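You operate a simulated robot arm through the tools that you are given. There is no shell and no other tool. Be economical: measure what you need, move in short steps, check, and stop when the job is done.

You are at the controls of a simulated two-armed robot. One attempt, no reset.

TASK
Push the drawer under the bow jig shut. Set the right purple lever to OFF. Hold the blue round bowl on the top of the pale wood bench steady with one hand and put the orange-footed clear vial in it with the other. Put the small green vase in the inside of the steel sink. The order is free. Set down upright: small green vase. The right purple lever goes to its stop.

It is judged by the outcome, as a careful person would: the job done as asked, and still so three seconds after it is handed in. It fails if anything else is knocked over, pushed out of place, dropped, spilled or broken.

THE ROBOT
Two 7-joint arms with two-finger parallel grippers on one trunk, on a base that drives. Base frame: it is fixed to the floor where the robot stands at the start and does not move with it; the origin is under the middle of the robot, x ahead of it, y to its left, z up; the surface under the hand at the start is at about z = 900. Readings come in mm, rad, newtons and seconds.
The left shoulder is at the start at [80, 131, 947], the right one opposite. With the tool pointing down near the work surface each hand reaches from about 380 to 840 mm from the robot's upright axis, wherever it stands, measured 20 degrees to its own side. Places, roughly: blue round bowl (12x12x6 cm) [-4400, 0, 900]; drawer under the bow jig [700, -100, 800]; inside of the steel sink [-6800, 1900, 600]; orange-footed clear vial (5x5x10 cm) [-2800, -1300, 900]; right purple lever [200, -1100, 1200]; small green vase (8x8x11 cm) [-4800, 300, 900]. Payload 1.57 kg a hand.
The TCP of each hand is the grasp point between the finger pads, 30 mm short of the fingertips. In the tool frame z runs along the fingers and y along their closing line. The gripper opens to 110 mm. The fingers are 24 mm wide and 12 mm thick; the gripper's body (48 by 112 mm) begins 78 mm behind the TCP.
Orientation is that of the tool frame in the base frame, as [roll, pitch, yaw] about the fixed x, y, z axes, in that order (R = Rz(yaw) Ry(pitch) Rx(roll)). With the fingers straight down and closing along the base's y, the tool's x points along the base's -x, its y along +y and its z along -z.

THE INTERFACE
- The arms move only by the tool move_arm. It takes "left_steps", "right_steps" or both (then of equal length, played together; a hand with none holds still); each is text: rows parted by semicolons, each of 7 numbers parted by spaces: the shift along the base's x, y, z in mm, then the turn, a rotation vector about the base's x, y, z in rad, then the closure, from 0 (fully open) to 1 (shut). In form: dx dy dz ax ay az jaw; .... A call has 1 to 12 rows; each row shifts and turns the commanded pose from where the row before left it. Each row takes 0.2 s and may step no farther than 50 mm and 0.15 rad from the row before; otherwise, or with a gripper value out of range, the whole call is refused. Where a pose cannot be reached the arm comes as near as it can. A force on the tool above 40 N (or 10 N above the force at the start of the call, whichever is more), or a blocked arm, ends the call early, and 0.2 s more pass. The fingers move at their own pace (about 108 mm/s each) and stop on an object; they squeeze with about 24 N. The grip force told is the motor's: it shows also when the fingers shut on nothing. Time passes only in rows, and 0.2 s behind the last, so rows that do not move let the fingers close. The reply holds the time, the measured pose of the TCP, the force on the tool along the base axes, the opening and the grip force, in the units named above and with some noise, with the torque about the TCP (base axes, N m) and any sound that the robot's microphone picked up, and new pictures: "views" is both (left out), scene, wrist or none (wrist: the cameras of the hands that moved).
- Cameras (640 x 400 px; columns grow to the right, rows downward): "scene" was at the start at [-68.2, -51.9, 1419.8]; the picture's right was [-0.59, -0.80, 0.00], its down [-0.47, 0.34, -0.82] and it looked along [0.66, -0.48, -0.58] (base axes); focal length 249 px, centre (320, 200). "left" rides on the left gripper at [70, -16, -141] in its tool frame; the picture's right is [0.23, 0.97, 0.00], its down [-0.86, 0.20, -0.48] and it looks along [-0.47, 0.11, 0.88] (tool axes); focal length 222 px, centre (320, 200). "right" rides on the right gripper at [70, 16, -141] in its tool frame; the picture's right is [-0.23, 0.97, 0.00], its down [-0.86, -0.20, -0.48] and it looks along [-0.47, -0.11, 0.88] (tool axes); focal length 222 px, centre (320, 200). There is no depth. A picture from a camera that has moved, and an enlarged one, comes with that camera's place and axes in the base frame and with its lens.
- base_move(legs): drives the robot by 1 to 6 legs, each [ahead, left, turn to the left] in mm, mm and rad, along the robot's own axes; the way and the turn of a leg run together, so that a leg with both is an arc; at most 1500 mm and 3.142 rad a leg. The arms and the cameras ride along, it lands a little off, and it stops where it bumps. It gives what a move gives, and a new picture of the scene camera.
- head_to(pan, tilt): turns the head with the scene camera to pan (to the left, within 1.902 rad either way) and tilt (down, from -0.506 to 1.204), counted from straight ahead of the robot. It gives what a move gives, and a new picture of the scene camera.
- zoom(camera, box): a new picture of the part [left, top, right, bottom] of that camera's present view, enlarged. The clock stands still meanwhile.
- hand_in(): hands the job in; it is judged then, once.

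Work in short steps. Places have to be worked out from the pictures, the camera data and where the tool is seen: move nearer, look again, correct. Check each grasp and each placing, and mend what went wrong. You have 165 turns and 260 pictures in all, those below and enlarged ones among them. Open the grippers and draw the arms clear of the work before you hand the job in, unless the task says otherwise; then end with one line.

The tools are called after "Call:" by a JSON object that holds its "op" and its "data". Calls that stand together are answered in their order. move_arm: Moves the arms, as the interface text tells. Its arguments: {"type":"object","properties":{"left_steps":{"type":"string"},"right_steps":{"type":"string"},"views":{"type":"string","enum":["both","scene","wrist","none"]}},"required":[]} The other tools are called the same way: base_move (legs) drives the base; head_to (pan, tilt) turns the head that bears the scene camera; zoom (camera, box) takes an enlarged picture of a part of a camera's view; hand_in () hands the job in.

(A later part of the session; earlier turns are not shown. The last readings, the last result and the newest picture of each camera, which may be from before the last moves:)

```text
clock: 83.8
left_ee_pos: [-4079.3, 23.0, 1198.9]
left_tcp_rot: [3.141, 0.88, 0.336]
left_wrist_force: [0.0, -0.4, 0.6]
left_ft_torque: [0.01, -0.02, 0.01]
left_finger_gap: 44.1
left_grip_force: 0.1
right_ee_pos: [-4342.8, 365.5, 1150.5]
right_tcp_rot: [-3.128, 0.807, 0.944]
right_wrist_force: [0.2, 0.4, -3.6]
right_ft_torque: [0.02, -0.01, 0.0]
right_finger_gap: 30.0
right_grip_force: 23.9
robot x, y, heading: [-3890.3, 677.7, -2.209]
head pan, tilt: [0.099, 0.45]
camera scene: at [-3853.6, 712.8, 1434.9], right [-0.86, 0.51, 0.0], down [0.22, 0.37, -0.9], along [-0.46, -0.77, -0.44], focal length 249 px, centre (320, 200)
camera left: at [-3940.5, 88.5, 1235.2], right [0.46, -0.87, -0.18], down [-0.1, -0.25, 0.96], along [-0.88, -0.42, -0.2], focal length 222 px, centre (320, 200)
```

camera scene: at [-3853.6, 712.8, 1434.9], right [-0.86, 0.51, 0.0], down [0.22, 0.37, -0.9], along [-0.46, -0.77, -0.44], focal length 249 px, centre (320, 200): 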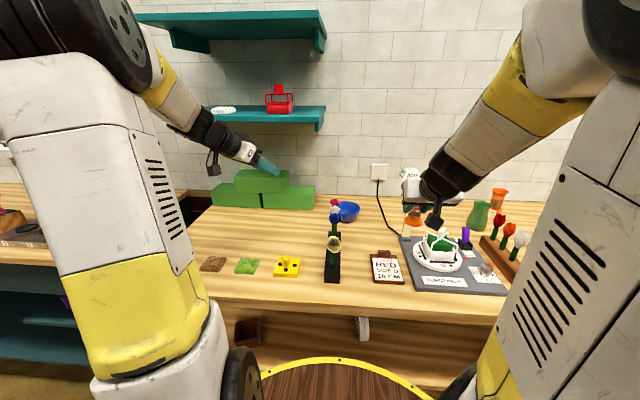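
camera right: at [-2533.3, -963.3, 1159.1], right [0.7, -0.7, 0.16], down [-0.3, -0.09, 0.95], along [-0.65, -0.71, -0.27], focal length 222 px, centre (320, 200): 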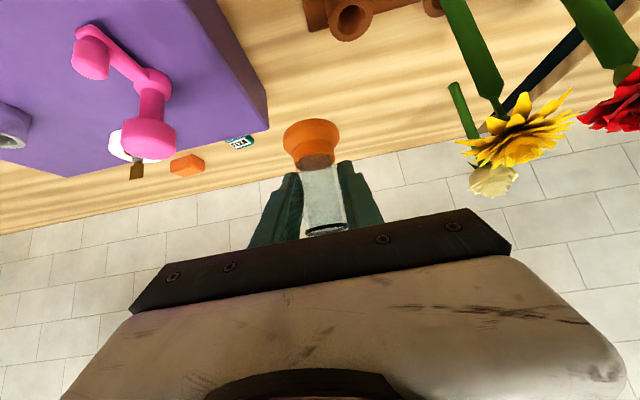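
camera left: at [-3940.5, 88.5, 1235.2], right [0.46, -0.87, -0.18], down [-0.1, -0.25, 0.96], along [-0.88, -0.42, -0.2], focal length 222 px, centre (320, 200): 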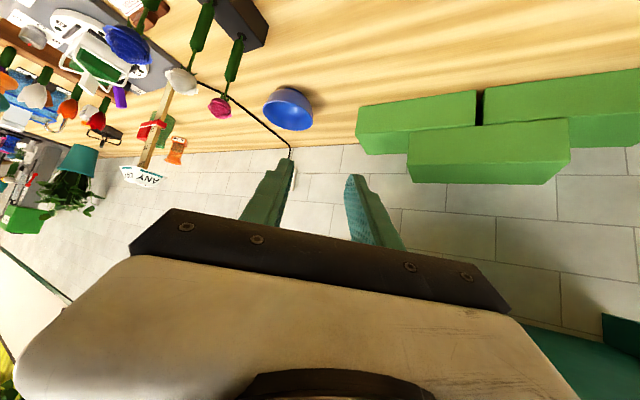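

The left wrist camera sees the bowl directly. I zoom in to locate its rim.

Call:
{"op": "zoom", "data": {"camera": "left", "box": [200, 60, 360, 160]}}

Call:
{"op": "zoom", "data": {"camera": "scene", "box": [300, 180, 400, 240]}}

```text
4.00 times, centred on (280, 110) of left
camera zoom: at [-3940.5, 88.5, 1235.2], right [0.46, -0.87, -0.18], down [-0.1, -0.25, 0.96], along [-0.88, -0.42, -0.2], focal length 888 px, centre (480, 560)
```

zoom: 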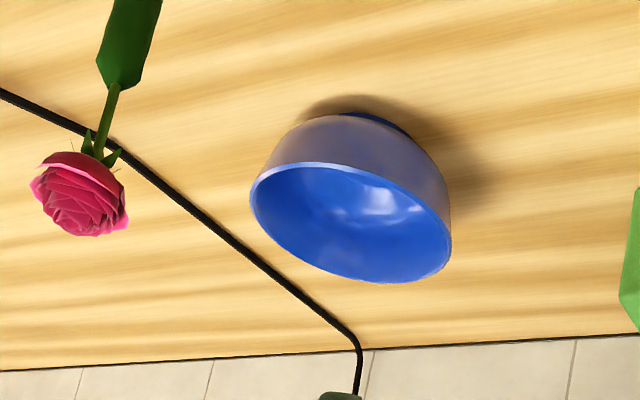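

```text
6.40 times, centred on (350, 210) of scene
camera zoom: at [-3853.6, 712.8, 1434.9], right [-0.86, 0.51, 0.0], down [0.22, 0.37, -0.9], along [-0.46, -0.77, -0.44], focal length 1592 px, centre (128, 136)
```

zoom: 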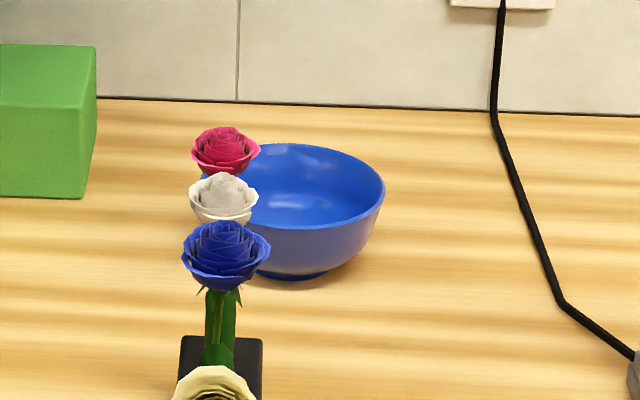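

Both views agree: the rim centre is at about [-4405,-8,960]; the nearest rose is at [-4270,112,1071]. I bring the left hand to a point 120 mm back along its axis from the left rim.

Call:
{"op": "move_arm", "data": {"left_steps": "-36 -9 -26 0 0 0 0.6;-36 -9 -26 0 0 0 0.6;-36 -9 -26 0 0 0 0.6;-36 -9 -26 0 0 0 0.6;-36 -9 -26 0 0 0 0.6;-37 -10 -25 0 0 0 0.6"}}

Call:
{"op": "zoom", "data": {"camera": "left", "box": [200, 60, 440, 210]}}

```text
clock: 85.2
left_ee_pos: [-4295.0, -32.6, 1037.0]
left_tcp_rot: [-3.141, 0.879, 0.336]
left_wrist_force: [0.2, 0.2, 0.3]
left_ft_torque: [-0.01, -0.04, 0.02]
left_finger_gap: 44.0
left_grip_force: 0.1
right_ee_pos: [-4341.5, 365.8, 1151.1]
right_tcp_rot: [-3.127, 0.807, 0.946]
right_wrist_force: [0.9, 0.1, -3.2]
right_ft_torque: [0.01, -0.01, 0.02]
right_finger_gap: 30.3
right_grip_force: 23.3
robot x, y, heading: [-3895.7, 680.9, -2.204]
head pan, tilt: [0.099, 0.45]
camera scene: at [-3853.3, 712.8, 1434.9], right [-0.86, 0.51, 0.0], down [0.22, 0.37, -0.9], along [-0.46, -0.77, -0.44], focal length 249 px, centre (320, 200)
camera left: at [-4156.0, 33.0, 1076.0], right [0.46, -0.87, -0.18], down [-0.1, -0.25, 0.96], along [-0.88, -0.42, -0.2], focal length 222 px, centre (320, 200)
```

scene: 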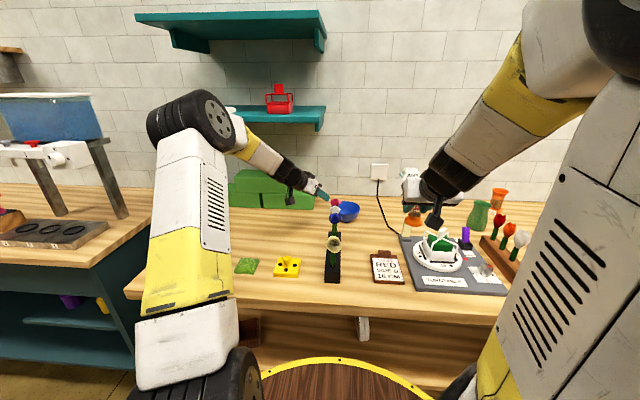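
left: 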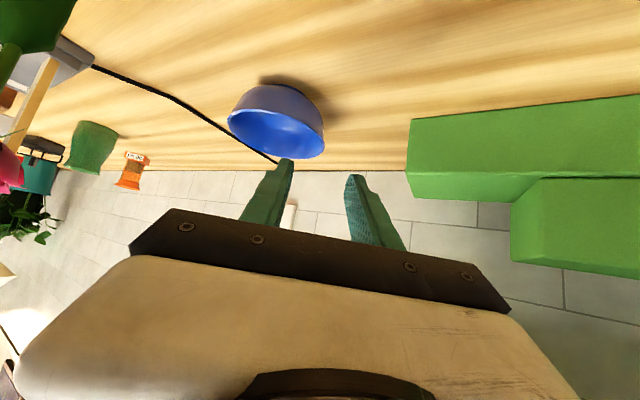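

```text
2.67 times, centred on (320, 135) of left
camera zoom: at [-4156.0, 33.0, 1076.0], right [0.46, -0.87, -0.18], down [-0.1, -0.25, 0.96], along [-0.88, -0.42, -0.2], focal length 592 px, centre (320, 373)
```

zoom: 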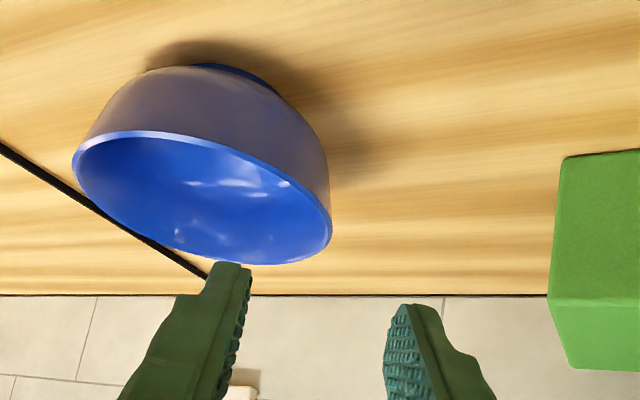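

The rim lies right on the hand's line: the target rim point is about [-4383,-65,960]. I advance along the tool axis so the fingers straddle the rim.

Call:
{"op": "move_arm", "data": {"left_steps": "-29 -10.5 -23 0 0 0 0.6;-29 -10.5 -23 0 0 0 0.6;-20 -7.5 -16 0 0 0 0.6;0 0 0 0 0 0 0.6"}}

Call:
{"op": "zoom", "data": {"camera": "left", "box": [180, 60, 460, 235]}}

Call:
{"op": "zoom", "data": {"camera": "scene", "box": [270, 160, 400, 240]}}

```text
clock: 86.2
left_ee_pos: [-4375.6, -61.4, 978.6]
left_tcp_rot: [-3.139, 0.88, 0.336]
left_wrist_force: [-0.4, 0.4, 0.3]
left_ft_torque: [0.03, 0.05, 0.01]
left_finger_gap: 43.9
left_grip_force: 0.1
right_ee_pos: [-4341.9, 365.6, 1150.5]
right_tcp_rot: [-3.129, 0.807, 0.944]
right_wrist_force: [0.3, 0.6, -4.4]
right_ft_torque: [0.01, 0.0, 0.01]
right_finger_gap: 30.1
right_grip_force: 23.9
robot x, y, heading: [-3892.9, 677.6, -2.219]
head pan, tilt: [0.099, 0.45]
camera scene: at [-3853.7, 712.5, 1434.9], right [-0.86, 0.51, 0.0], down [0.22, 0.37, -0.9], along [-0.46, -0.77, -0.44], focal length 249 px, centre (320, 200)
camera left: at [-4236.3, 5.3, 1017.0], right [0.46, -0.87, -0.18], down [-0.1, -0.25, 0.96], along [-0.88, -0.42, -0.2], focal length 222 px, centre (320, 200)
```

scene: 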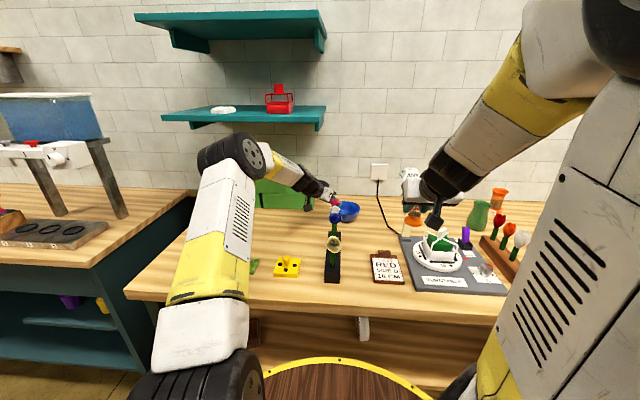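
left: 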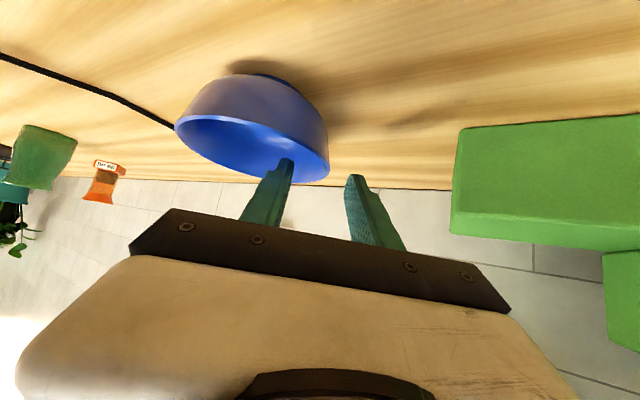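

```text
2.29 times, centred on (320, 148) of left
camera zoom: at [-4236.3, 5.3, 1017.0], right [0.46, -0.87, -0.18], down [-0.1, -0.25, 0.96], along [-0.88, -0.42, -0.2], focal length 508 px, centre (320, 320)
```

zoom: 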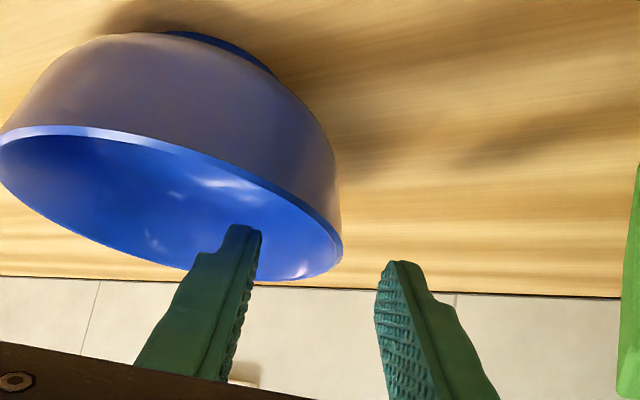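

```text
4.92 times, centred on (335, 200) of scene
camera zoom: at [-3853.7, 712.5, 1434.9], right [-0.86, 0.51, 0.0], down [0.22, 0.37, -0.9], along [-0.46, -0.77, -0.44], focal length 1225 px, centre (246, 200)
```

zoom: 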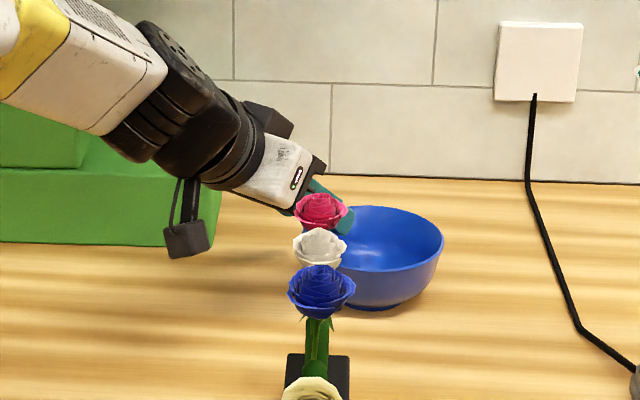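

The inner finger is over the bowl's inside and the outer one is outside, but only the tips reach the rim. I go 20 mm further and close gently.

Call:
{"op": "move_arm", "data": {"left_steps": "-7 -2.5 -7 0 0 0 0.6;-7 -2.5 -7 0 0 0 0.6;0 0 0 0 0 0 0.75;0 0 0 0 0 0 0.85;0 0 0 0 0 0 0.95;0 0 0 0 0 0 1"}}

Call:
{"op": "zoom", "data": {"camera": "left", "box": [180, 60, 460, 235]}}

```text
clock: 87.6
left_ee_pos: [-4390.5, -65.9, 966.8]
left_tcp_rot: [-3.138, 0.881, 0.336]
left_wrist_force: [-1.6, -0.3, 4.5]
left_ft_torque: [0.39, 0.27, 0.15]
left_finger_gap: 8.2
left_grip_force: 24.3
right_ee_pos: [-4343.1, 364.3, 1150.5]
right_tcp_rot: [-3.127, 0.807, 0.945]
right_wrist_force: [-0.1, -0.1, -3.1]
right_ft_torque: [0.01, -0.01, -0.02]
right_finger_gap: 29.7
right_grip_force: 23.8
robot x, y, heading: [-3892.2, 680.0, -2.213]
head pan, tilt: [0.099, 0.45]
camera scene: at [-3853.7, 712.6, 1434.9], right [-0.86, 0.51, 0.0], down [0.22, 0.37, -0.9], along [-0.46, -0.77, -0.44], focal length 249 px, centre (320, 200)
camera left: at [-4250.0, 0.0, 1004.3], right [0.46, -0.87, -0.18], down [-0.1, -0.25, 0.96], along [-0.88, -0.42, -0.2], focal length 222 px, centre (320, 200)
```

scene: 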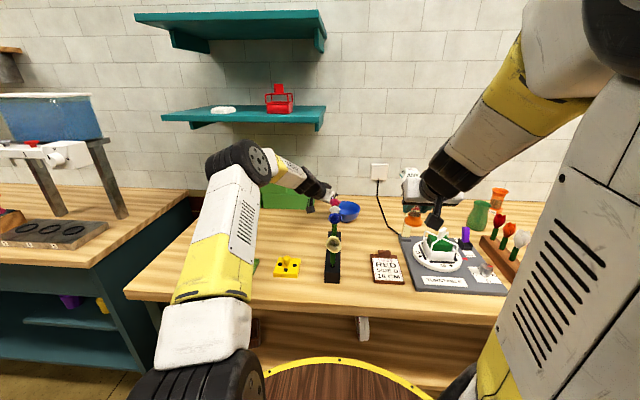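
left: 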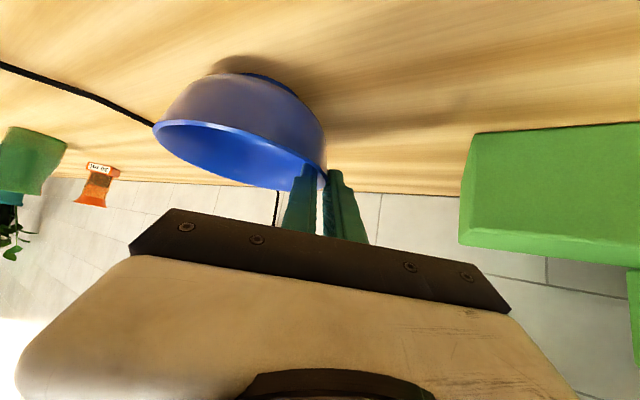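

```text
2.29 times, centred on (320, 148) of left
camera zoom: at [-4250.0, 0.0, 1004.3], right [0.46, -0.87, -0.18], down [-0.1, -0.25, 0.96], along [-0.88, -0.42, -0.2], focal length 508 px, centre (320, 320)
```

zoom: 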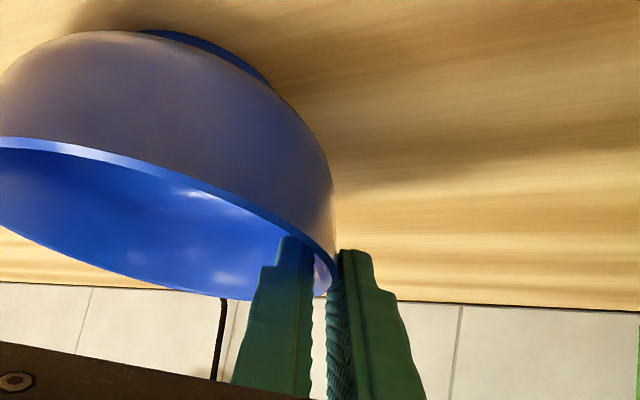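

The rim is held (gap 8.2 mm, 24 N). Now I bring the right hand with the vial round, yawed to come from the right, staying at height between the rose and the ruler post.

Call:
{"op": "move_arm", "data": {"right_steps": "0 -25 0 0 0 0.15 0.85;0 -25 0 0 0 0.15 0.85;0 -25 0 0 0 0.15 0.85;0 -25 0 0 0 0.15 0.85;-15 -36 0 0 0 0 0.85;-15 -36 0 0 0 0 0.85;-15 -36 0 0 0 0 0.85"}}

```text
clock: 89.2
left_ee_pos: [-4388.6, -65.9, 964.9]
left_tcp_rot: [-3.139, 0.88, 0.334]
left_wrist_force: [-1.9, -1.5, 5.1]
left_ft_torque: [0.34, 0.27, 0.26]
left_finger_gap: 8.5
left_grip_force: 23.5
right_ee_pos: [-4388.7, 155.5, 1153.1]
right_tcp_rot: [-3.133, 0.809, 1.539]
right_wrist_force: [0.8, 0.7, -1.7]
right_ft_torque: [0.05, 0.04, 0.0]
right_finger_gap: 29.9
right_grip_force: 24.1
robot x, y, heading: [-3894.5, 679.7, -2.21]
head pan, tilt: [0.099, 0.45]
camera scene: at [-3853.7, 712.8, 1434.9], right [-0.86, 0.51, 0.0], down [0.22, 0.37, -0.9], along [-0.46, -0.77, -0.44], focal length 249 px, centre (320, 200)
camera right: at [-4365.2, 305.0, 1200.5], right [0.97, -0.19, 0.16], down [-0.2, -0.24, 0.95], along [-0.15, -0.95, -0.27], focal length 222 px, centre (320, 200)
```

scene: 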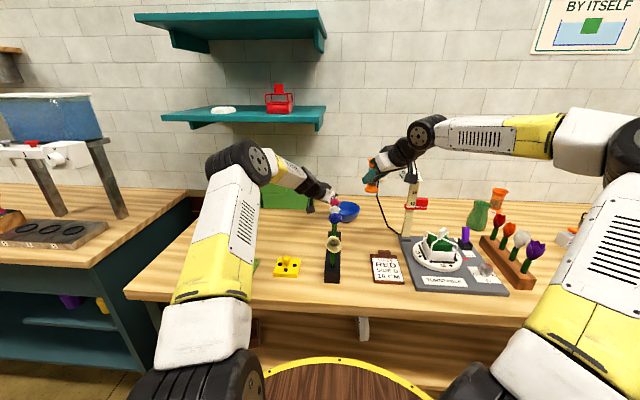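
right: 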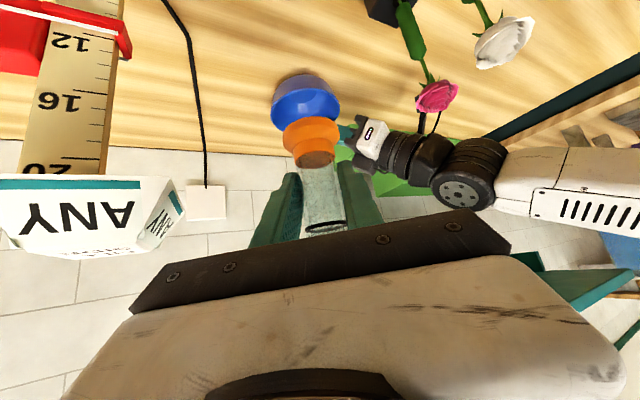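

The vial hangs upright in line with the bowl. I move it over the bowl at this height, with slightly less yaw for clearance to the ruler's hat.

Call:
{"op": "move_arm", "data": {"right_steps": "-4.5 -39 0 0 0 -0.025 0.85;-4.5 -39 0 0 0 -0.025 0.85;-4.5 -39 0 0 0 -0.025 0.85;-4.5 -37 0 0 0 -0.025 0.85"}}

Call:
{"op": "zoom", "data": {"camera": "scene", "box": [270, 110, 470, 235]}}

```text
clock: 90.2
left_ee_pos: [-4388.7, -66.6, 964.8]
left_tcp_rot: [-3.14, 0.879, 0.335]
left_wrist_force: [-0.4, -0.3, 5.6]
left_ft_torque: [0.36, -0.02, -0.01]
left_finger_gap: 8.2
left_grip_force: 24.2
right_ee_pos: [-4433.5, 152.1, 1166.2]
right_tcp_rot: [-3.128, 0.806, 1.452]
right_wrist_force: [0.6, -0.3, -3.2]
right_ft_torque: [0.04, 0.0, -0.04]
right_finger_gap: 29.9
right_grip_force: 24.0
right hand out of reach, approached as far as the arm can: row 1, 2, 3, 4
robot x, y, heading: [-3886.3, 682.6, -2.21]
head pan, tilt: [0.099, 0.45]
camera scene: at [-3853.5, 712.3, 1434.9], right [-0.86, 0.51, 0.0], down [0.22, 0.37, -0.9], along [-0.46, -0.77, -0.44], focal length 249 px, centre (320, 200)
camera right: at [-4396.8, 299.0, 1214.0], right [0.95, -0.28, 0.15], down [-0.22, -0.22, 0.95], along [-0.23, -0.93, -0.27], focal length 222 px, centre (320, 200)
```

scene: 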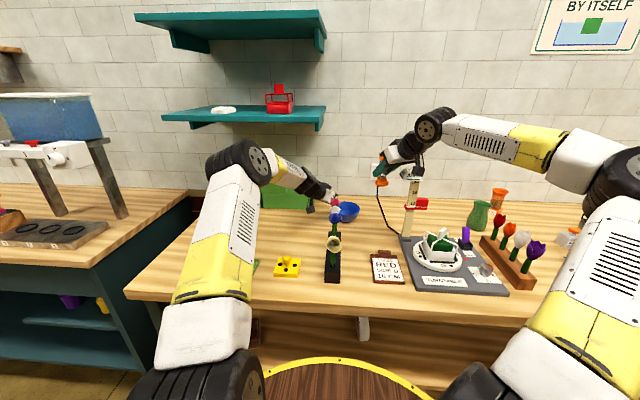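
right: 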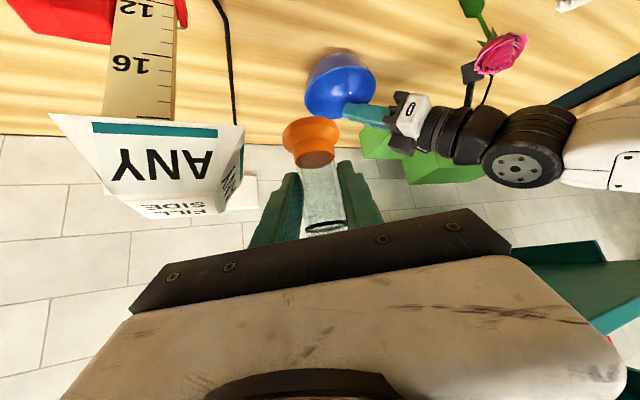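

```text
3.20 times, centred on (370, 172) of scene
camera zoom: at [-3853.5, 712.3, 1434.9], right [-0.86, 0.51, 0.0], down [0.22, 0.37, -0.9], along [-0.46, -0.77, -0.44], focal length 796 px, centre (160, 288)
```

zoom: 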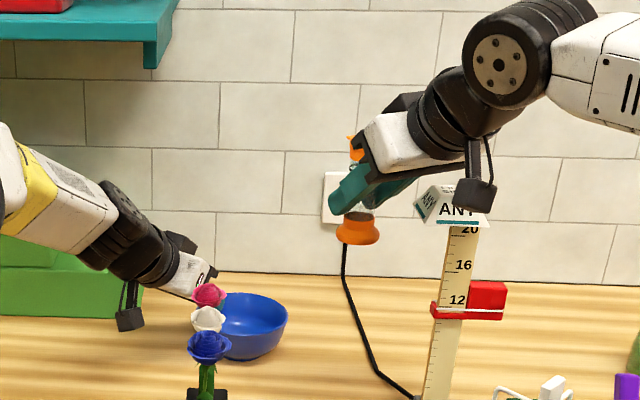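

At this height the wrist is beyond the arm's reach, and the hand drifted toward the ruler. I back the command off, lower the hand some, and check it comes back in line.

Call:
{"op": "move_arm", "data": {"right_steps": "7 37 0 0 0 0 0.85;7 37 0 0 0 0 0.85;7 37 -15 0 0 0 0.85;7 37 -20 0 0 0 0.85;0 0 -20 0 0 0 0.85"}}

```text
clock: 91.4
left_ee_pos: [-4388.7, -65.0, 965.6]
left_tcp_rot: [-3.141, 0.88, 0.336]
left_wrist_force: [1.5, 0.0, 5.3]
left_ft_torque: [0.35, 0.17, 0.03]
left_finger_gap: 8.2
left_grip_force: 23.9
right_ee_pos: [-4405.6, 301.5, 1109.4]
right_tcp_rot: [-3.128, 0.807, 1.446]
right_wrist_force: [-1.2, -0.1, -3.6]
right_ft_torque: [0.03, -0.01, -0.01]
right_finger_gap: 30.3
right_grip_force: 24.2
robot x, y, heading: [-3892.2, 679.5, -2.208]
head pan, tilt: [0.099, 0.45]
camera scene: at [-3853.7, 712.6, 1434.9], right [-0.86, 0.51, 0.0], down [0.22, 0.37, -0.9], along [-0.46, -0.77, -0.44], focal length 249 px, centre (320, 200)
camera right: at [-4367.9, 446.9, 1158.2], right [0.95, -0.29, 0.15], down [-0.22, -0.22, 0.95], along [-0.24, -0.93, -0.27], focal length 222 px, centre (320, 200)
```

scene: 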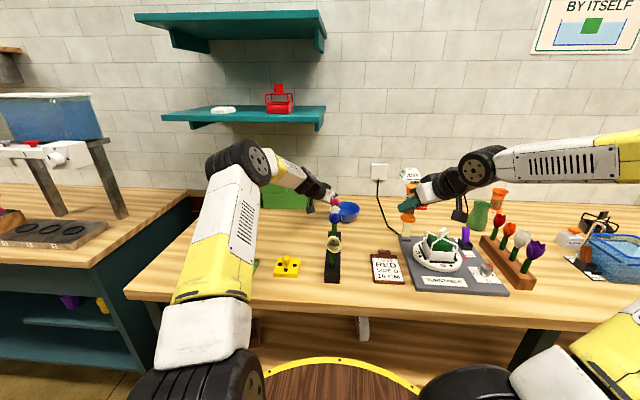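
right: 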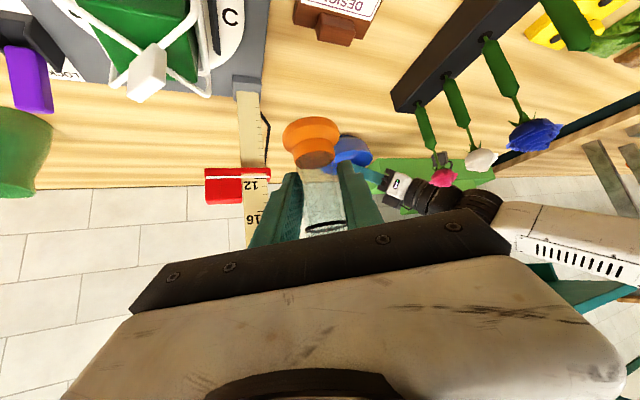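

The hand is back in reach. I go forward again, this time at a lower height, keeping clear of the ruler.

Call:
{"op": "move_arm", "data": {"right_steps": "9 -38 -10 0 0 0 0.85;9 -38 -10 0 0 0 0.85;7 -38 -10 0 0 0 0.85;0 -38 -10 0 0 0 0.85"}}

Call:
{"op": "zoom", "data": {"camera": "scene", "box": [270, 130, 470, 255]}}

```text
clock: 92.4
left_ee_pos: [-4389.7, -67.2, 965.3]
left_tcp_rot: [3.14, 0.88, 0.334]
left_wrist_force: [2.5, -1.3, 11.0]
left_ft_torque: [0.35, -0.28, -0.11]
left_finger_gap: 8.1
left_grip_force: 24.5
right_ee_pos: [-4385.9, 150.2, 1062.6]
right_tcp_rot: [-3.132, 0.799, 1.43]
right_wrist_force: [-1.9, 0.1, -10.2]
right_ft_torque: [-0.28, -0.16, 0.21]
right_finger_gap: 29.6
right_grip_force: 23.9
robot x, y, heading: [-3888.7, 676.2, -2.209]
head pan, tilt: [0.099, 0.45]
camera scene: at [-3856.3, 711.9, 1435.0], right [-0.86, 0.51, 0.0], down [0.23, 0.37, -0.9], along [-0.46, -0.77, -0.44], focal length 249 px, centre (320, 200)
camera right: at [-4347.5, 296.5, 1112.3], right [0.94, -0.3, 0.16], down [-0.23, -0.22, 0.95], along [-0.25, -0.93, -0.28], focal length 222 px, centre (320, 200)
```

scene: 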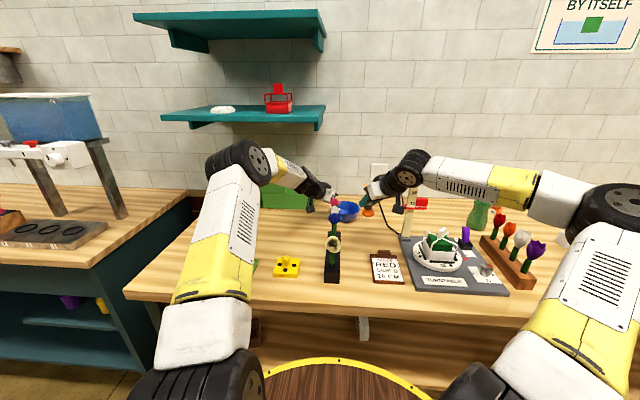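
right: 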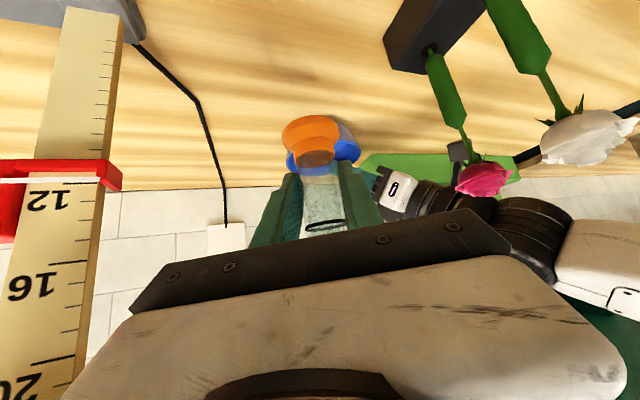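

```text
3.20 times, centred on (370, 192) of scene
camera zoom: at [-3856.3, 711.9, 1435.0], right [-0.86, 0.51, 0.0], down [0.23, 0.37, -0.9], along [-0.46, -0.77, -0.44], focal length 796 px, centre (160, 224)
```

zoom: 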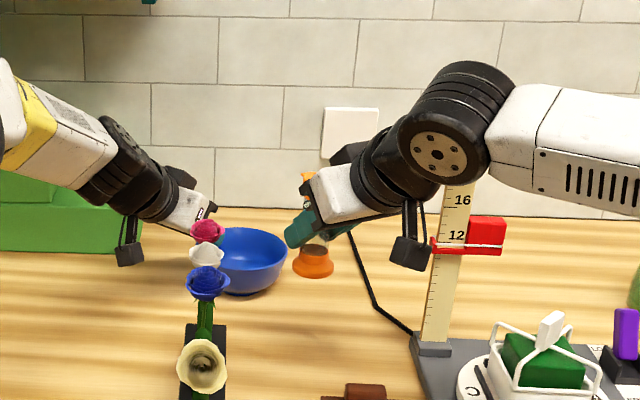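

The readings show a disturbance (both wrist forces up, the head shifted 3 mm): the right forearm may be touching the ruler's hat. I back out along the same path at once and look.

Call:
{"op": "move_arm", "data": {"right_steps": "0 20 10 0 0 0 0.85;0 20 10 0 0 0 0.85"}}

Call:
{"op": "zoom", "data": {"camera": "scene", "box": [370, 110, 530, 210]}}

```text
clock: 93.0
left_ee_pos: [-4389.3, -65.5, 966.4]
left_tcp_rot: [-3.138, 0.88, 0.335]
left_wrist_force: [-0.3, 3.1, 5.4]
left_ft_torque: [0.39, 0.07, 0.01]
left_finger_gap: 8.4
left_grip_force: 23.3
right_ee_pos: [-4382.0, 189.8, 1087.9]
right_tcp_rot: [-3.131, 0.806, 1.444]
right_wrist_force: [-0.3, 0.0, -3.4]
right_ft_torque: [0.01, -0.03, -0.01]
right_finger_gap: 30.0
right_grip_force: 24.1
robot x, y, heading: [-3892.0, 677.1, -2.212]
head pan, tilt: [0.099, 0.45]
camera scene: at [-3853.7, 712.5, 1434.9], right [-0.86, 0.51, 0.0], down [0.22, 0.37, -0.9], along [-0.46, -0.77, -0.44], focal length 249 px, centre (320, 200)
camera right: at [-4343.6, 335.7, 1136.6], right [0.94, -0.29, 0.16], down [-0.22, -0.22, 0.95], along [-0.24, -0.93, -0.27], focal length 222 px, centre (320, 200)
```

scene: 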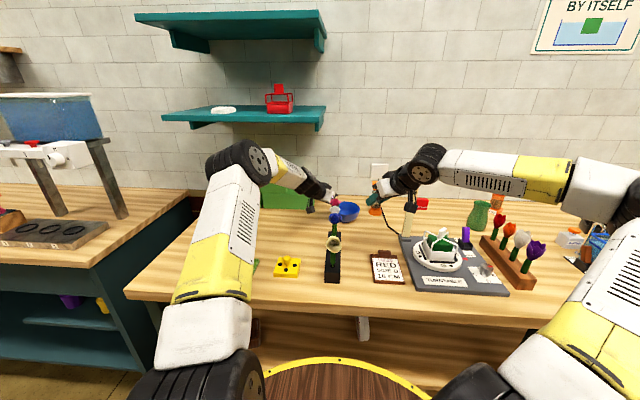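
right: 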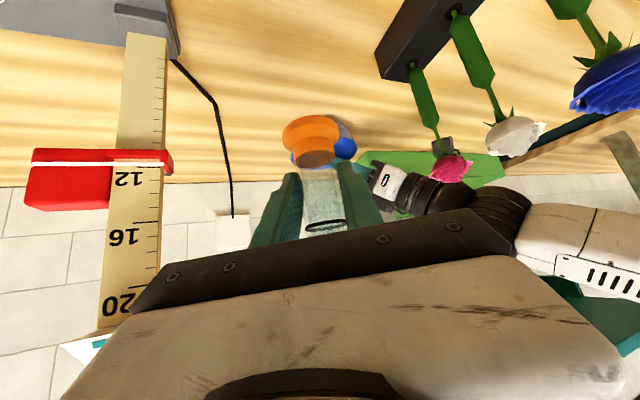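

```text
4.00 times, centred on (450, 160) of scene
camera zoom: at [-3853.7, 712.5, 1434.9], right [-0.86, 0.51, 0.0], down [0.22, 0.37, -0.9], along [-0.46, -0.77, -0.44], focal length 995 px, centre (-200, 360)
```

zoom: 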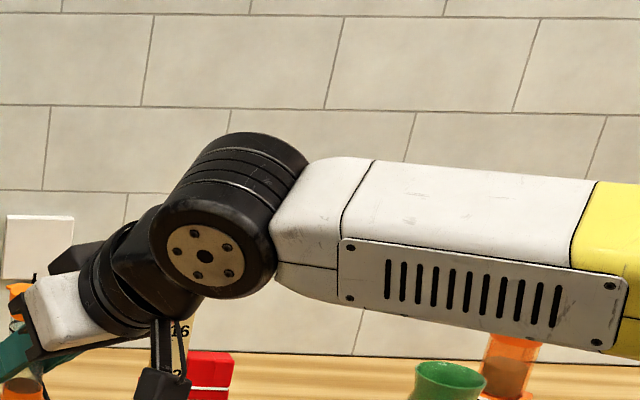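

Forces are back to normal, and my geometry puts the forearm well clear of the hat, so the disturbance was probably the elbow swinging quickly. I repeat the move slowly, with a pause to let readings settle.

Call:
{"op": "move_arm", "data": {"right_steps": "0 -10 -4 0 0 0 0.85;0 -10 -4 0 0 0 0.85;0 -10 -4 0 0 0 0.85;0 -10 -4 0 0 0 0.85;0 0 0 0 0 0 0.85;0 0 0 0 0 0 0.85", "views": "none"}}

```text
clock: 94.4
left_ee_pos: [-4388.8, -66.6, 966.0]
left_tcp_rot: [-3.141, 0.879, 0.335]
left_wrist_force: [-0.8, 1.3, 4.1]
left_ft_torque: [0.35, 0.21, 0.0]
left_finger_gap: 8.1
left_grip_force: 24.2
right_ee_pos: [-4383.6, 151.2, 1074.8]
right_tcp_rot: [-3.128, 0.807, 1.445]
right_wrist_force: [0.0, 0.4, -4.1]
right_ft_torque: [0.01, 0.01, 0.02]
right_finger_gap: 29.9
right_grip_force: 23.8
robot x, y, heading: [-3888.5, 679.2, -2.209]
head pan, tilt: [0.099, 0.45]
```

No disturbance this time. I continue slowly toward the bowl, descending a little.

Call:
{"op": "move_arm", "data": {"right_steps": "-3 -15 -6 0 0 0 0.85;-3 -15 -6 0 0 0 0.85;-3 -15 -6 0 0 0 0.85;-3 -15 -6 0 0 0 0.85;-3 -15 -6 0 0 0 0.85;0 0 0 0 0 0 0.85"}}

Call:
{"op": "zoom", "data": {"camera": "scene", "box": [270, 130, 470, 255]}}

```text
clock: 95.8
left_ee_pos: [-4390.0, -65.5, 965.1]
left_tcp_rot: [-3.14, 0.88, 0.336]
left_wrist_force: [-0.2, -1.6, 5.9]
left_ft_torque: [0.29, 0.26, 0.1]
left_finger_gap: 7.8
left_grip_force: 23.9
right_ee_pos: [-4393.7, 147.5, 1071.8]
right_tcp_rot: [-3.128, 0.807, 1.444]
right_wrist_force: [-0.9, -0.7, -3.5]
right_ft_torque: [0.02, 0.0, 0.0]
right_finger_gap: 29.9
right_grip_force: 24.0
right hand out of reach, approached as far as the arm can: row 1, 2, 3, 4, 5
robot x, y, heading: [-3890.2, 680.4, -2.207]
head pan, tilt: [0.099, 0.45]
camera scene: at [-3853.7, 712.5, 1434.9], right [-0.86, 0.51, 0.0], down [0.22, 0.37, -0.9], along [-0.46, -0.77, -0.44], focal length 249 px, centre (320, 200)
camera right: at [-4355.2, 294.2, 1119.3], right [0.94, -0.29, 0.15], down [-0.22, -0.22, 0.95], along [-0.24, -0.93, -0.27], focal length 222 px, centre (320, 200)
```

scene: 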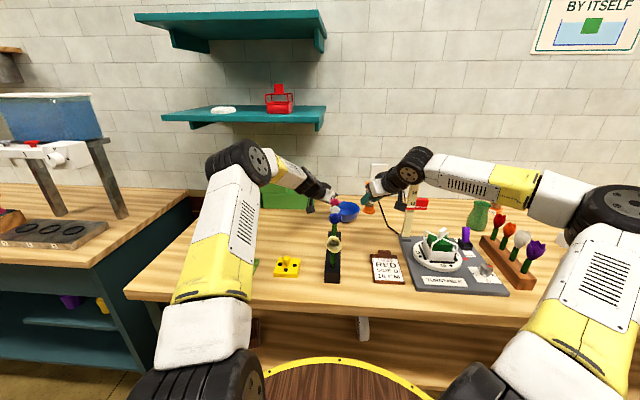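
right: 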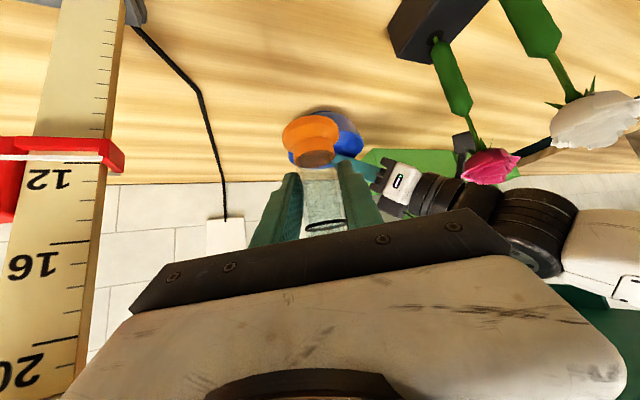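

```text
3.20 times, centred on (370, 192) of scene
camera zoom: at [-3853.7, 712.5, 1434.9], right [-0.86, 0.51, 0.0], down [0.22, 0.37, -0.9], along [-0.46, -0.77, -0.44], focal length 796 px, centre (160, 224)
```

zoom: 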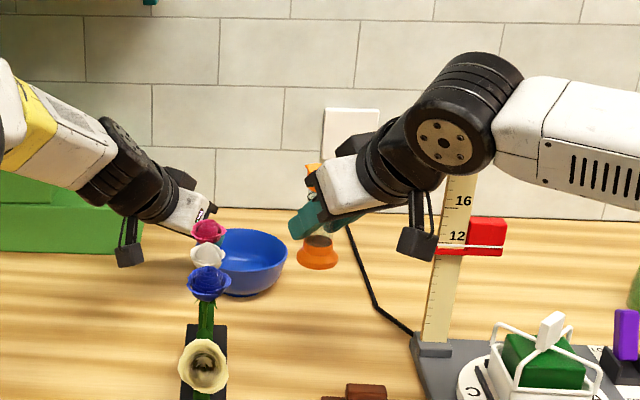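

The arm's folded elbow makes this yaw unreachable. I reduce the yaw by 0.3 so that the elbow can come in, then try to extend again.

Call:
{"op": "move_arm", "data": {"right_steps": "0 8 3 0 0 -0.1 0.85;0 8 3 0 0 -0.1 0.85;0 0 0 0 0 -0.1 0.85;0 0 0 0 0 0 0.85;-3 -14 -3 0 0 0 0.85;-3 -14 -3 0 0 0 0.85;-3 -14 -3 0 0 0 0.85;-3 -14 -3 0 0 0 0.85;0 0 0 0 0 0 0.85"}}

```text
clock: 97.8
left_ee_pos: [-4388.9, -66.1, 965.4]
left_tcp_rot: [-3.14, 0.88, 0.335]
left_wrist_force: [0.4, -2.5, 5.7]
left_ft_torque: [0.28, 0.23, 0.07]
left_finger_gap: 8.0
left_grip_force: 24.4
right_ee_pos: [-4415.8, 170.2, 1081.6]
right_tcp_rot: [-3.128, 0.807, 1.145]
right_wrist_force: [-0.2, 0.8, -4.2]
right_ft_torque: [-0.01, 0.01, -0.04]
right_finger_gap: 29.7
right_grip_force: 24.6
right hand out of reach, approached as far as the arm can: row 3, 5, 6, 7, 8
robot x, y, heading: [-3890.8, 677.8, -2.204]
head pan, tilt: [0.099, 0.45]
camera scene: at [-3853.7, 712.5, 1434.9], right [-0.86, 0.51, 0.0], down [0.22, 0.37, -0.9], along [-0.46, -0.77, -0.44], focal length 249 px, centre (320, 200)
camera right: at [-4335.4, 299.1, 1129.1], right [0.82, -0.55, 0.15], down [-0.28, -0.14, 0.95], along [-0.51, -0.82, -0.27], focal length 222 px, centre (320, 200)
```

scene: 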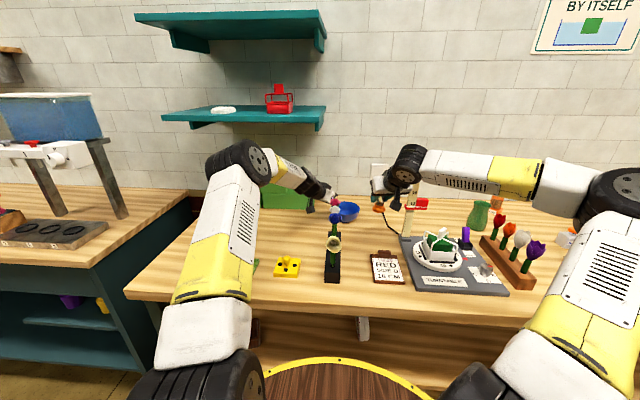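
right: 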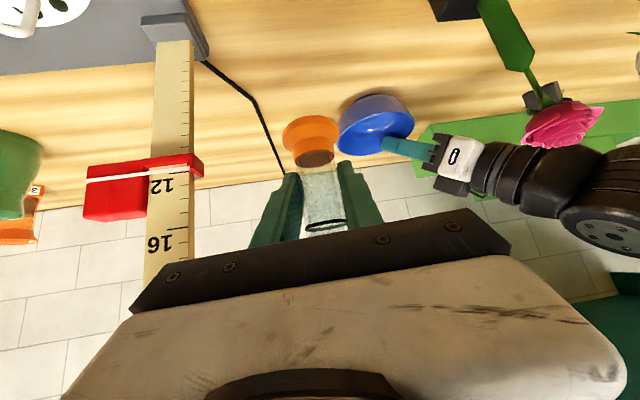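

Still folded. At the vial pick the elbow was in and the arm reached 880 mm, so I go back to that straight-ahead, retracted pose to let the elbow return, then look.

Call:
{"op": "move_arm", "data": {"right_steps": "20 35 14 0 0 -0.05 0.85;20 35 14 0 0 -0.05 0.85;21 35 14 0 0 -0.05 0.85;21 35 14 0 0 -0.05 0.85;22 35 12 0 0 0 0.85;22 0 0 0 0 0 0.85;0 0 0 0 0 0 0.85", "views": "scene"}}

```text
clock: 99.4
left_ee_pos: [-4388.9, -66.4, 966.4]
left_tcp_rot: [-3.14, 0.879, 0.336]
left_wrist_force: [-0.2, 1.8, 5.7]
left_ft_torque: [0.39, 0.13, 0.0]
left_finger_gap: 8.1
left_grip_force: 23.7
right_ee_pos: [-4289.1, 345.5, 1148.8]
right_tcp_rot: [-3.128, 0.807, 0.944]
right_wrist_force: [0.5, 0.0, -3.7]
right_ft_torque: [0.02, -0.03, 0.0]
right_finger_gap: 30.3
right_grip_force: 23.6
robot x, y, heading: [-3888.0, 683.5, -2.209]
head pan, tilt: [0.099, 0.45]
camera scene: at [-3853.6, 712.7, 1434.9], right [-0.86, 0.51, 0.0], down [0.22, 0.37, -0.9], along [-0.46, -0.77, -0.44], focal length 249 px, centre (320, 200)
```

scene: 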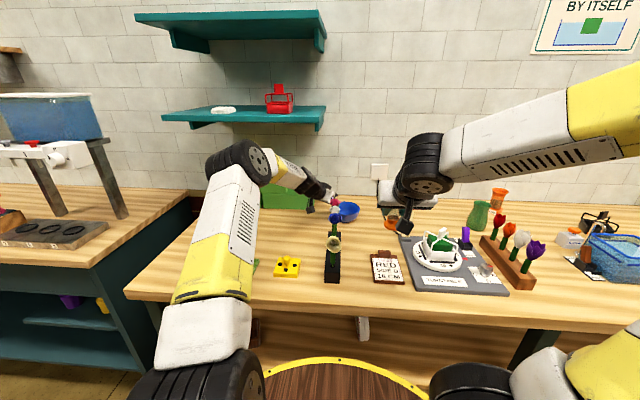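

The elbow is still splayed out to the right. Turning the hand to the right for a moment should draw the elbow in; I try that in place, clear of everything.

Call:
{"op": "move_arm", "data": {"right_steps": "0 0 0 0 0 -0.13 0.85;0 0 0 0 0 -0.13 0.85;0 0 0 0 0 -0.13 0.85;0 0 0 0 0 -0.13 0.85;0 0 0 0 0 -0.13 0.85;0 0 0 0 0 0 0.85", "views": "scene"}}

```text
clock: 100.8
left_ee_pos: [-4388.9, -66.8, 965.4]
left_tcp_rot: [-3.14, 0.879, 0.335]
left_wrist_force: [-0.4, 2.0, 5.3]
left_ft_torque: [0.38, 0.21, -0.02]
left_finger_gap: 8.1
left_grip_force: 24.5
right_ee_pos: [-4289.5, 344.8, 1148.6]
right_tcp_rot: [-3.127, 0.807, 0.292]
right_wrist_force: [0.4, -0.2, -3.3]
right_ft_torque: [0.01, -0.01, -0.03]
right_finger_gap: 29.8
right_grip_force: 24.0
robot x, y, heading: [-3890.8, 676.9, -2.209]
head pan, tilt: [0.099, 0.45]
camera scene: at [-3853.7, 712.7, 1434.9], right [-0.86, 0.51, 0.0], down [0.22, 0.37, -0.9], along [-0.46, -0.77, -0.44], focal length 249 px, centre (320, 200)
```

scene: 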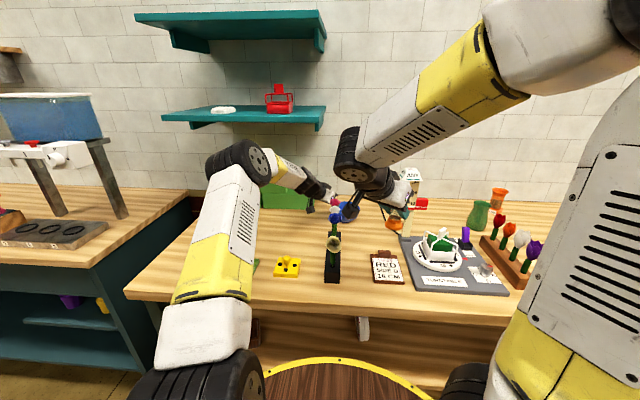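

The elbow came in. Now I extend over toward the bowl with the hand still turned right, staying above the roses.

Call:
{"op": "move_arm", "data": {"right_steps": "-18.5 -30 -6 0 0 0 0.85;-18.5 -30 -6 0 0 0 0.85;-18.5 -30 -6 0 0 0 0.85;-18.5 -30 -6 0 0 0 0.85;-18.5 -30 -6 0 0 0 0.85;-18.5 -30 -6 0 0 0 0.85;0 -28 -3 0 0 0 0.85;0 -27 0 0 0 0 0.85"}}

```text
clock: 102.6
left_ee_pos: [-4388.7, -66.4, 966.3]
left_tcp_rot: [3.141, 0.879, 0.334]
left_wrist_force: [0.3, 1.2, 5.0]
left_ft_torque: [0.35, 0.22, -0.04]
left_finger_gap: 8.3
left_grip_force: 24.1
right_ee_pos: [-4399.8, 108.9, 1109.6]
right_tcp_rot: [-3.129, 0.807, 0.295]
right_wrist_force: [-0.7, -0.1, -3.0]
right_ft_torque: [-0.04, -0.01, -0.04]
right_finger_gap: 29.7
right_grip_force: 23.8
robot x, y, heading: [-3887.6, 680.6, -2.212]
head pan, tilt: [0.099, 0.45]
camera scene: at [-3853.8, 712.7, 1434.9], right [-0.86, 0.51, 0.0], down [0.22, 0.37, -0.9], along [-0.46, -0.77, -0.44], focal length 249 px, centre (320, 200)
camera right: at [-4250.0, 134.4, 1156.5], right [0.12, -0.98, 0.15], down [-0.29, 0.11, 0.95], along [-0.95, -0.16, -0.27], focal length 222 px, centre (320, 200)
```

scene: 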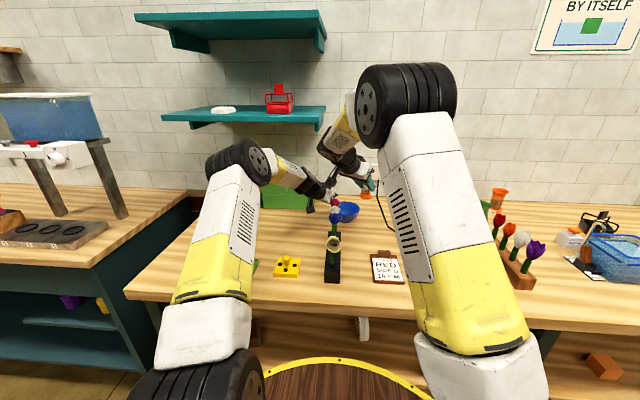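
right: 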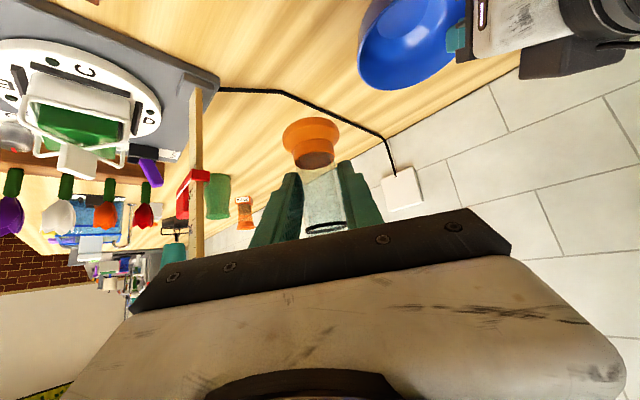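

The arm reached with the elbow in. Now I yaw the hand back to come from the right while easing toward the bowl.

Call:
{"op": "move_arm", "data": {"right_steps": "-1 -8 -4 0 0 0.13 0.85;-1 -8 -4 0 0 0.13 0.85;-1 -8 -4 0 0 0.13 0.85;-1 -8 -4 0 0 0.13 0.85;-1 -8 -4 0 0 0.13 0.85;-1 -8 -4 0 0 0.13 0.85;0 0 0 0 0 0 0.85"}}

```text
clock: 104.2
left_ee_pos: [-4388.1, -65.8, 966.1]
left_tcp_rot: [-3.14, 0.879, 0.335]
left_wrist_force: [-0.5, 0.3, 5.9]
left_ft_torque: [0.34, 0.24, 0.0]
left_finger_gap: 8.0
left_grip_force: 24.0
right_ee_pos: [-4405.6, 62.4, 1086.0]
right_tcp_rot: [-3.126, 0.809, 1.075]
right_wrist_force: [-0.2, -0.9, -4.2]
right_ft_torque: [0.0, -0.01, -0.02]
right_finger_gap: 29.9
right_grip_force: 24.1
robot x, y, heading: [-3892.0, 679.4, -2.212]
head pan, tilt: [0.099, 0.45]
camera scene: at [-3853.6, 712.5, 1434.9], right [-0.86, 0.51, 0.0], down [0.22, 0.37, -0.9], along [-0.46, -0.77, -0.44], focal length 249 px, centre (320, 200)
camera right: at [-4317.4, 185.2, 1134.2], right [0.78, -0.61, 0.15], down [-0.29, -0.12, 0.95], along [-0.56, -0.78, -0.27], focal length 222 px, centre (320, 200)
```

scene: 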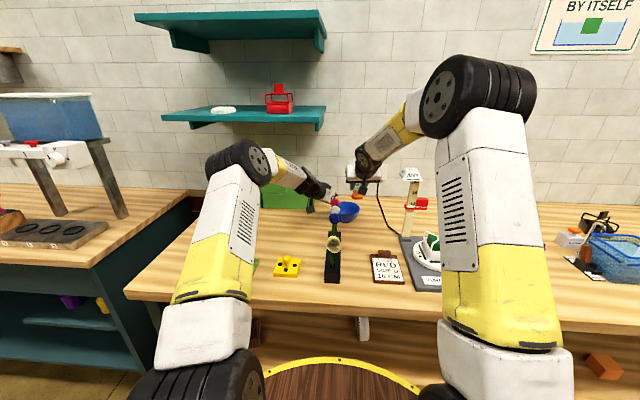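
right: 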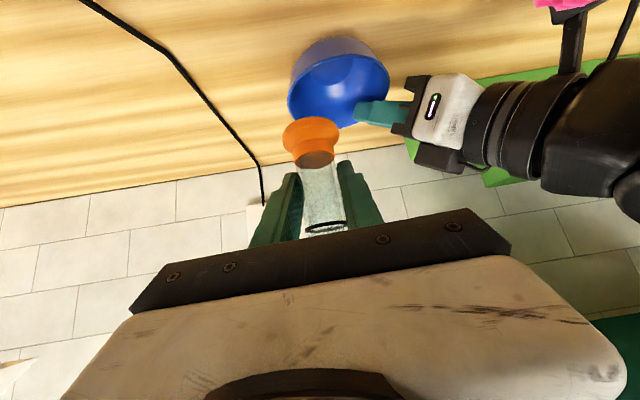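

The arm has the good configuration, and the bowl's centre reads about [-4401,-4]. I add the last yaw while moving over it.

Call:
{"op": "move_arm", "data": {"right_steps": "0 -15 -8 0 0 0.09 0.85;0 -15 -8 0 0 0.09 0.85;0 -15 -8 0 0 0.09 0.85;0 -15 -8 0 0 0.09 0.85;0 0 0 0 0 0 0.85"}}

Call:
{"op": "zoom", "data": {"camera": "scene", "box": [270, 130, 470, 255]}}

```text
clock: 105.4
left_ee_pos: [-4388.6, -65.4, 964.9]
left_tcp_rot: [-3.14, 0.88, 0.335]
left_wrist_force: [0.4, -0.4, 6.6]
left_ft_torque: [0.35, 0.23, 0.01]
left_finger_gap: 8.2
left_grip_force: 24.2
right_ee_pos: [-4407.5, 1.9, 1054.1]
right_tcp_rot: [-3.127, 0.806, 1.436]
right_wrist_force: [0.2, -0.8, -3.8]
right_ft_torque: [-0.01, 0.02, 0.01]
right_finger_gap: 30.1
right_grip_force: 24.4
robot x, y, heading: [-3892.2, 678.5, -2.216]
head pan, tilt: [0.099, 0.45]
camera scene: at [-3853.7, 712.5, 1434.9], right [-0.86, 0.51, 0.0], down [0.22, 0.37, -0.9], along [-0.46, -0.77, -0.44], focal length 249 px, centre (320, 200)
camera right: at [-4367.7, 147.2, 1102.1], right [0.94, -0.3, 0.15], down [-0.22, -0.22, 0.95], along [-0.25, -0.93, -0.27], focal length 222 px, centre (320, 200)
```

scene: 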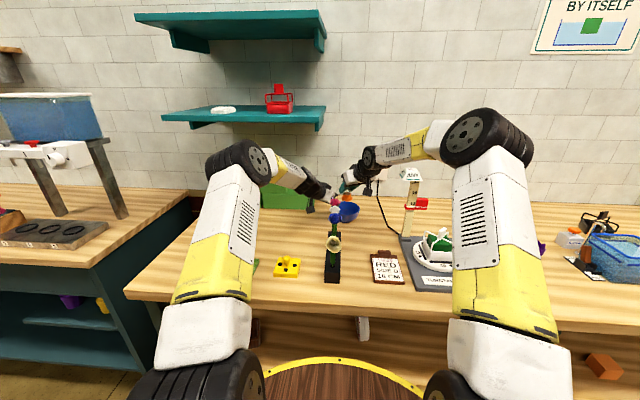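
right: 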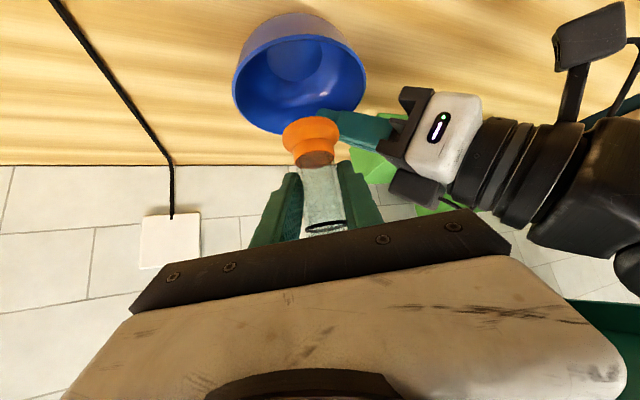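

```text
3.20 times, centred on (370, 192) of scene
camera zoom: at [-3853.7, 712.5, 1434.9], right [-0.86, 0.51, 0.0], down [0.22, 0.37, -0.9], along [-0.46, -0.77, -0.44], focal length 796 px, centre (160, 224)
```

zoom: 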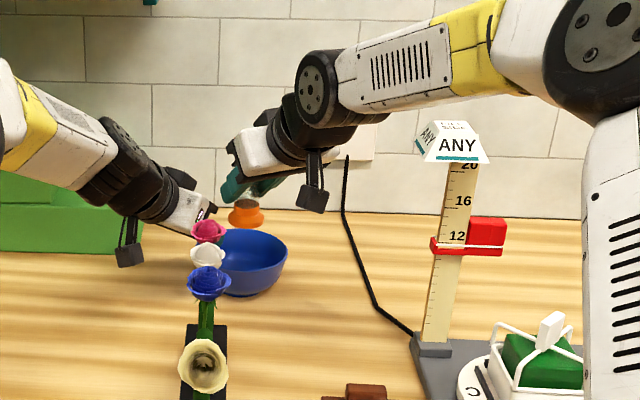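

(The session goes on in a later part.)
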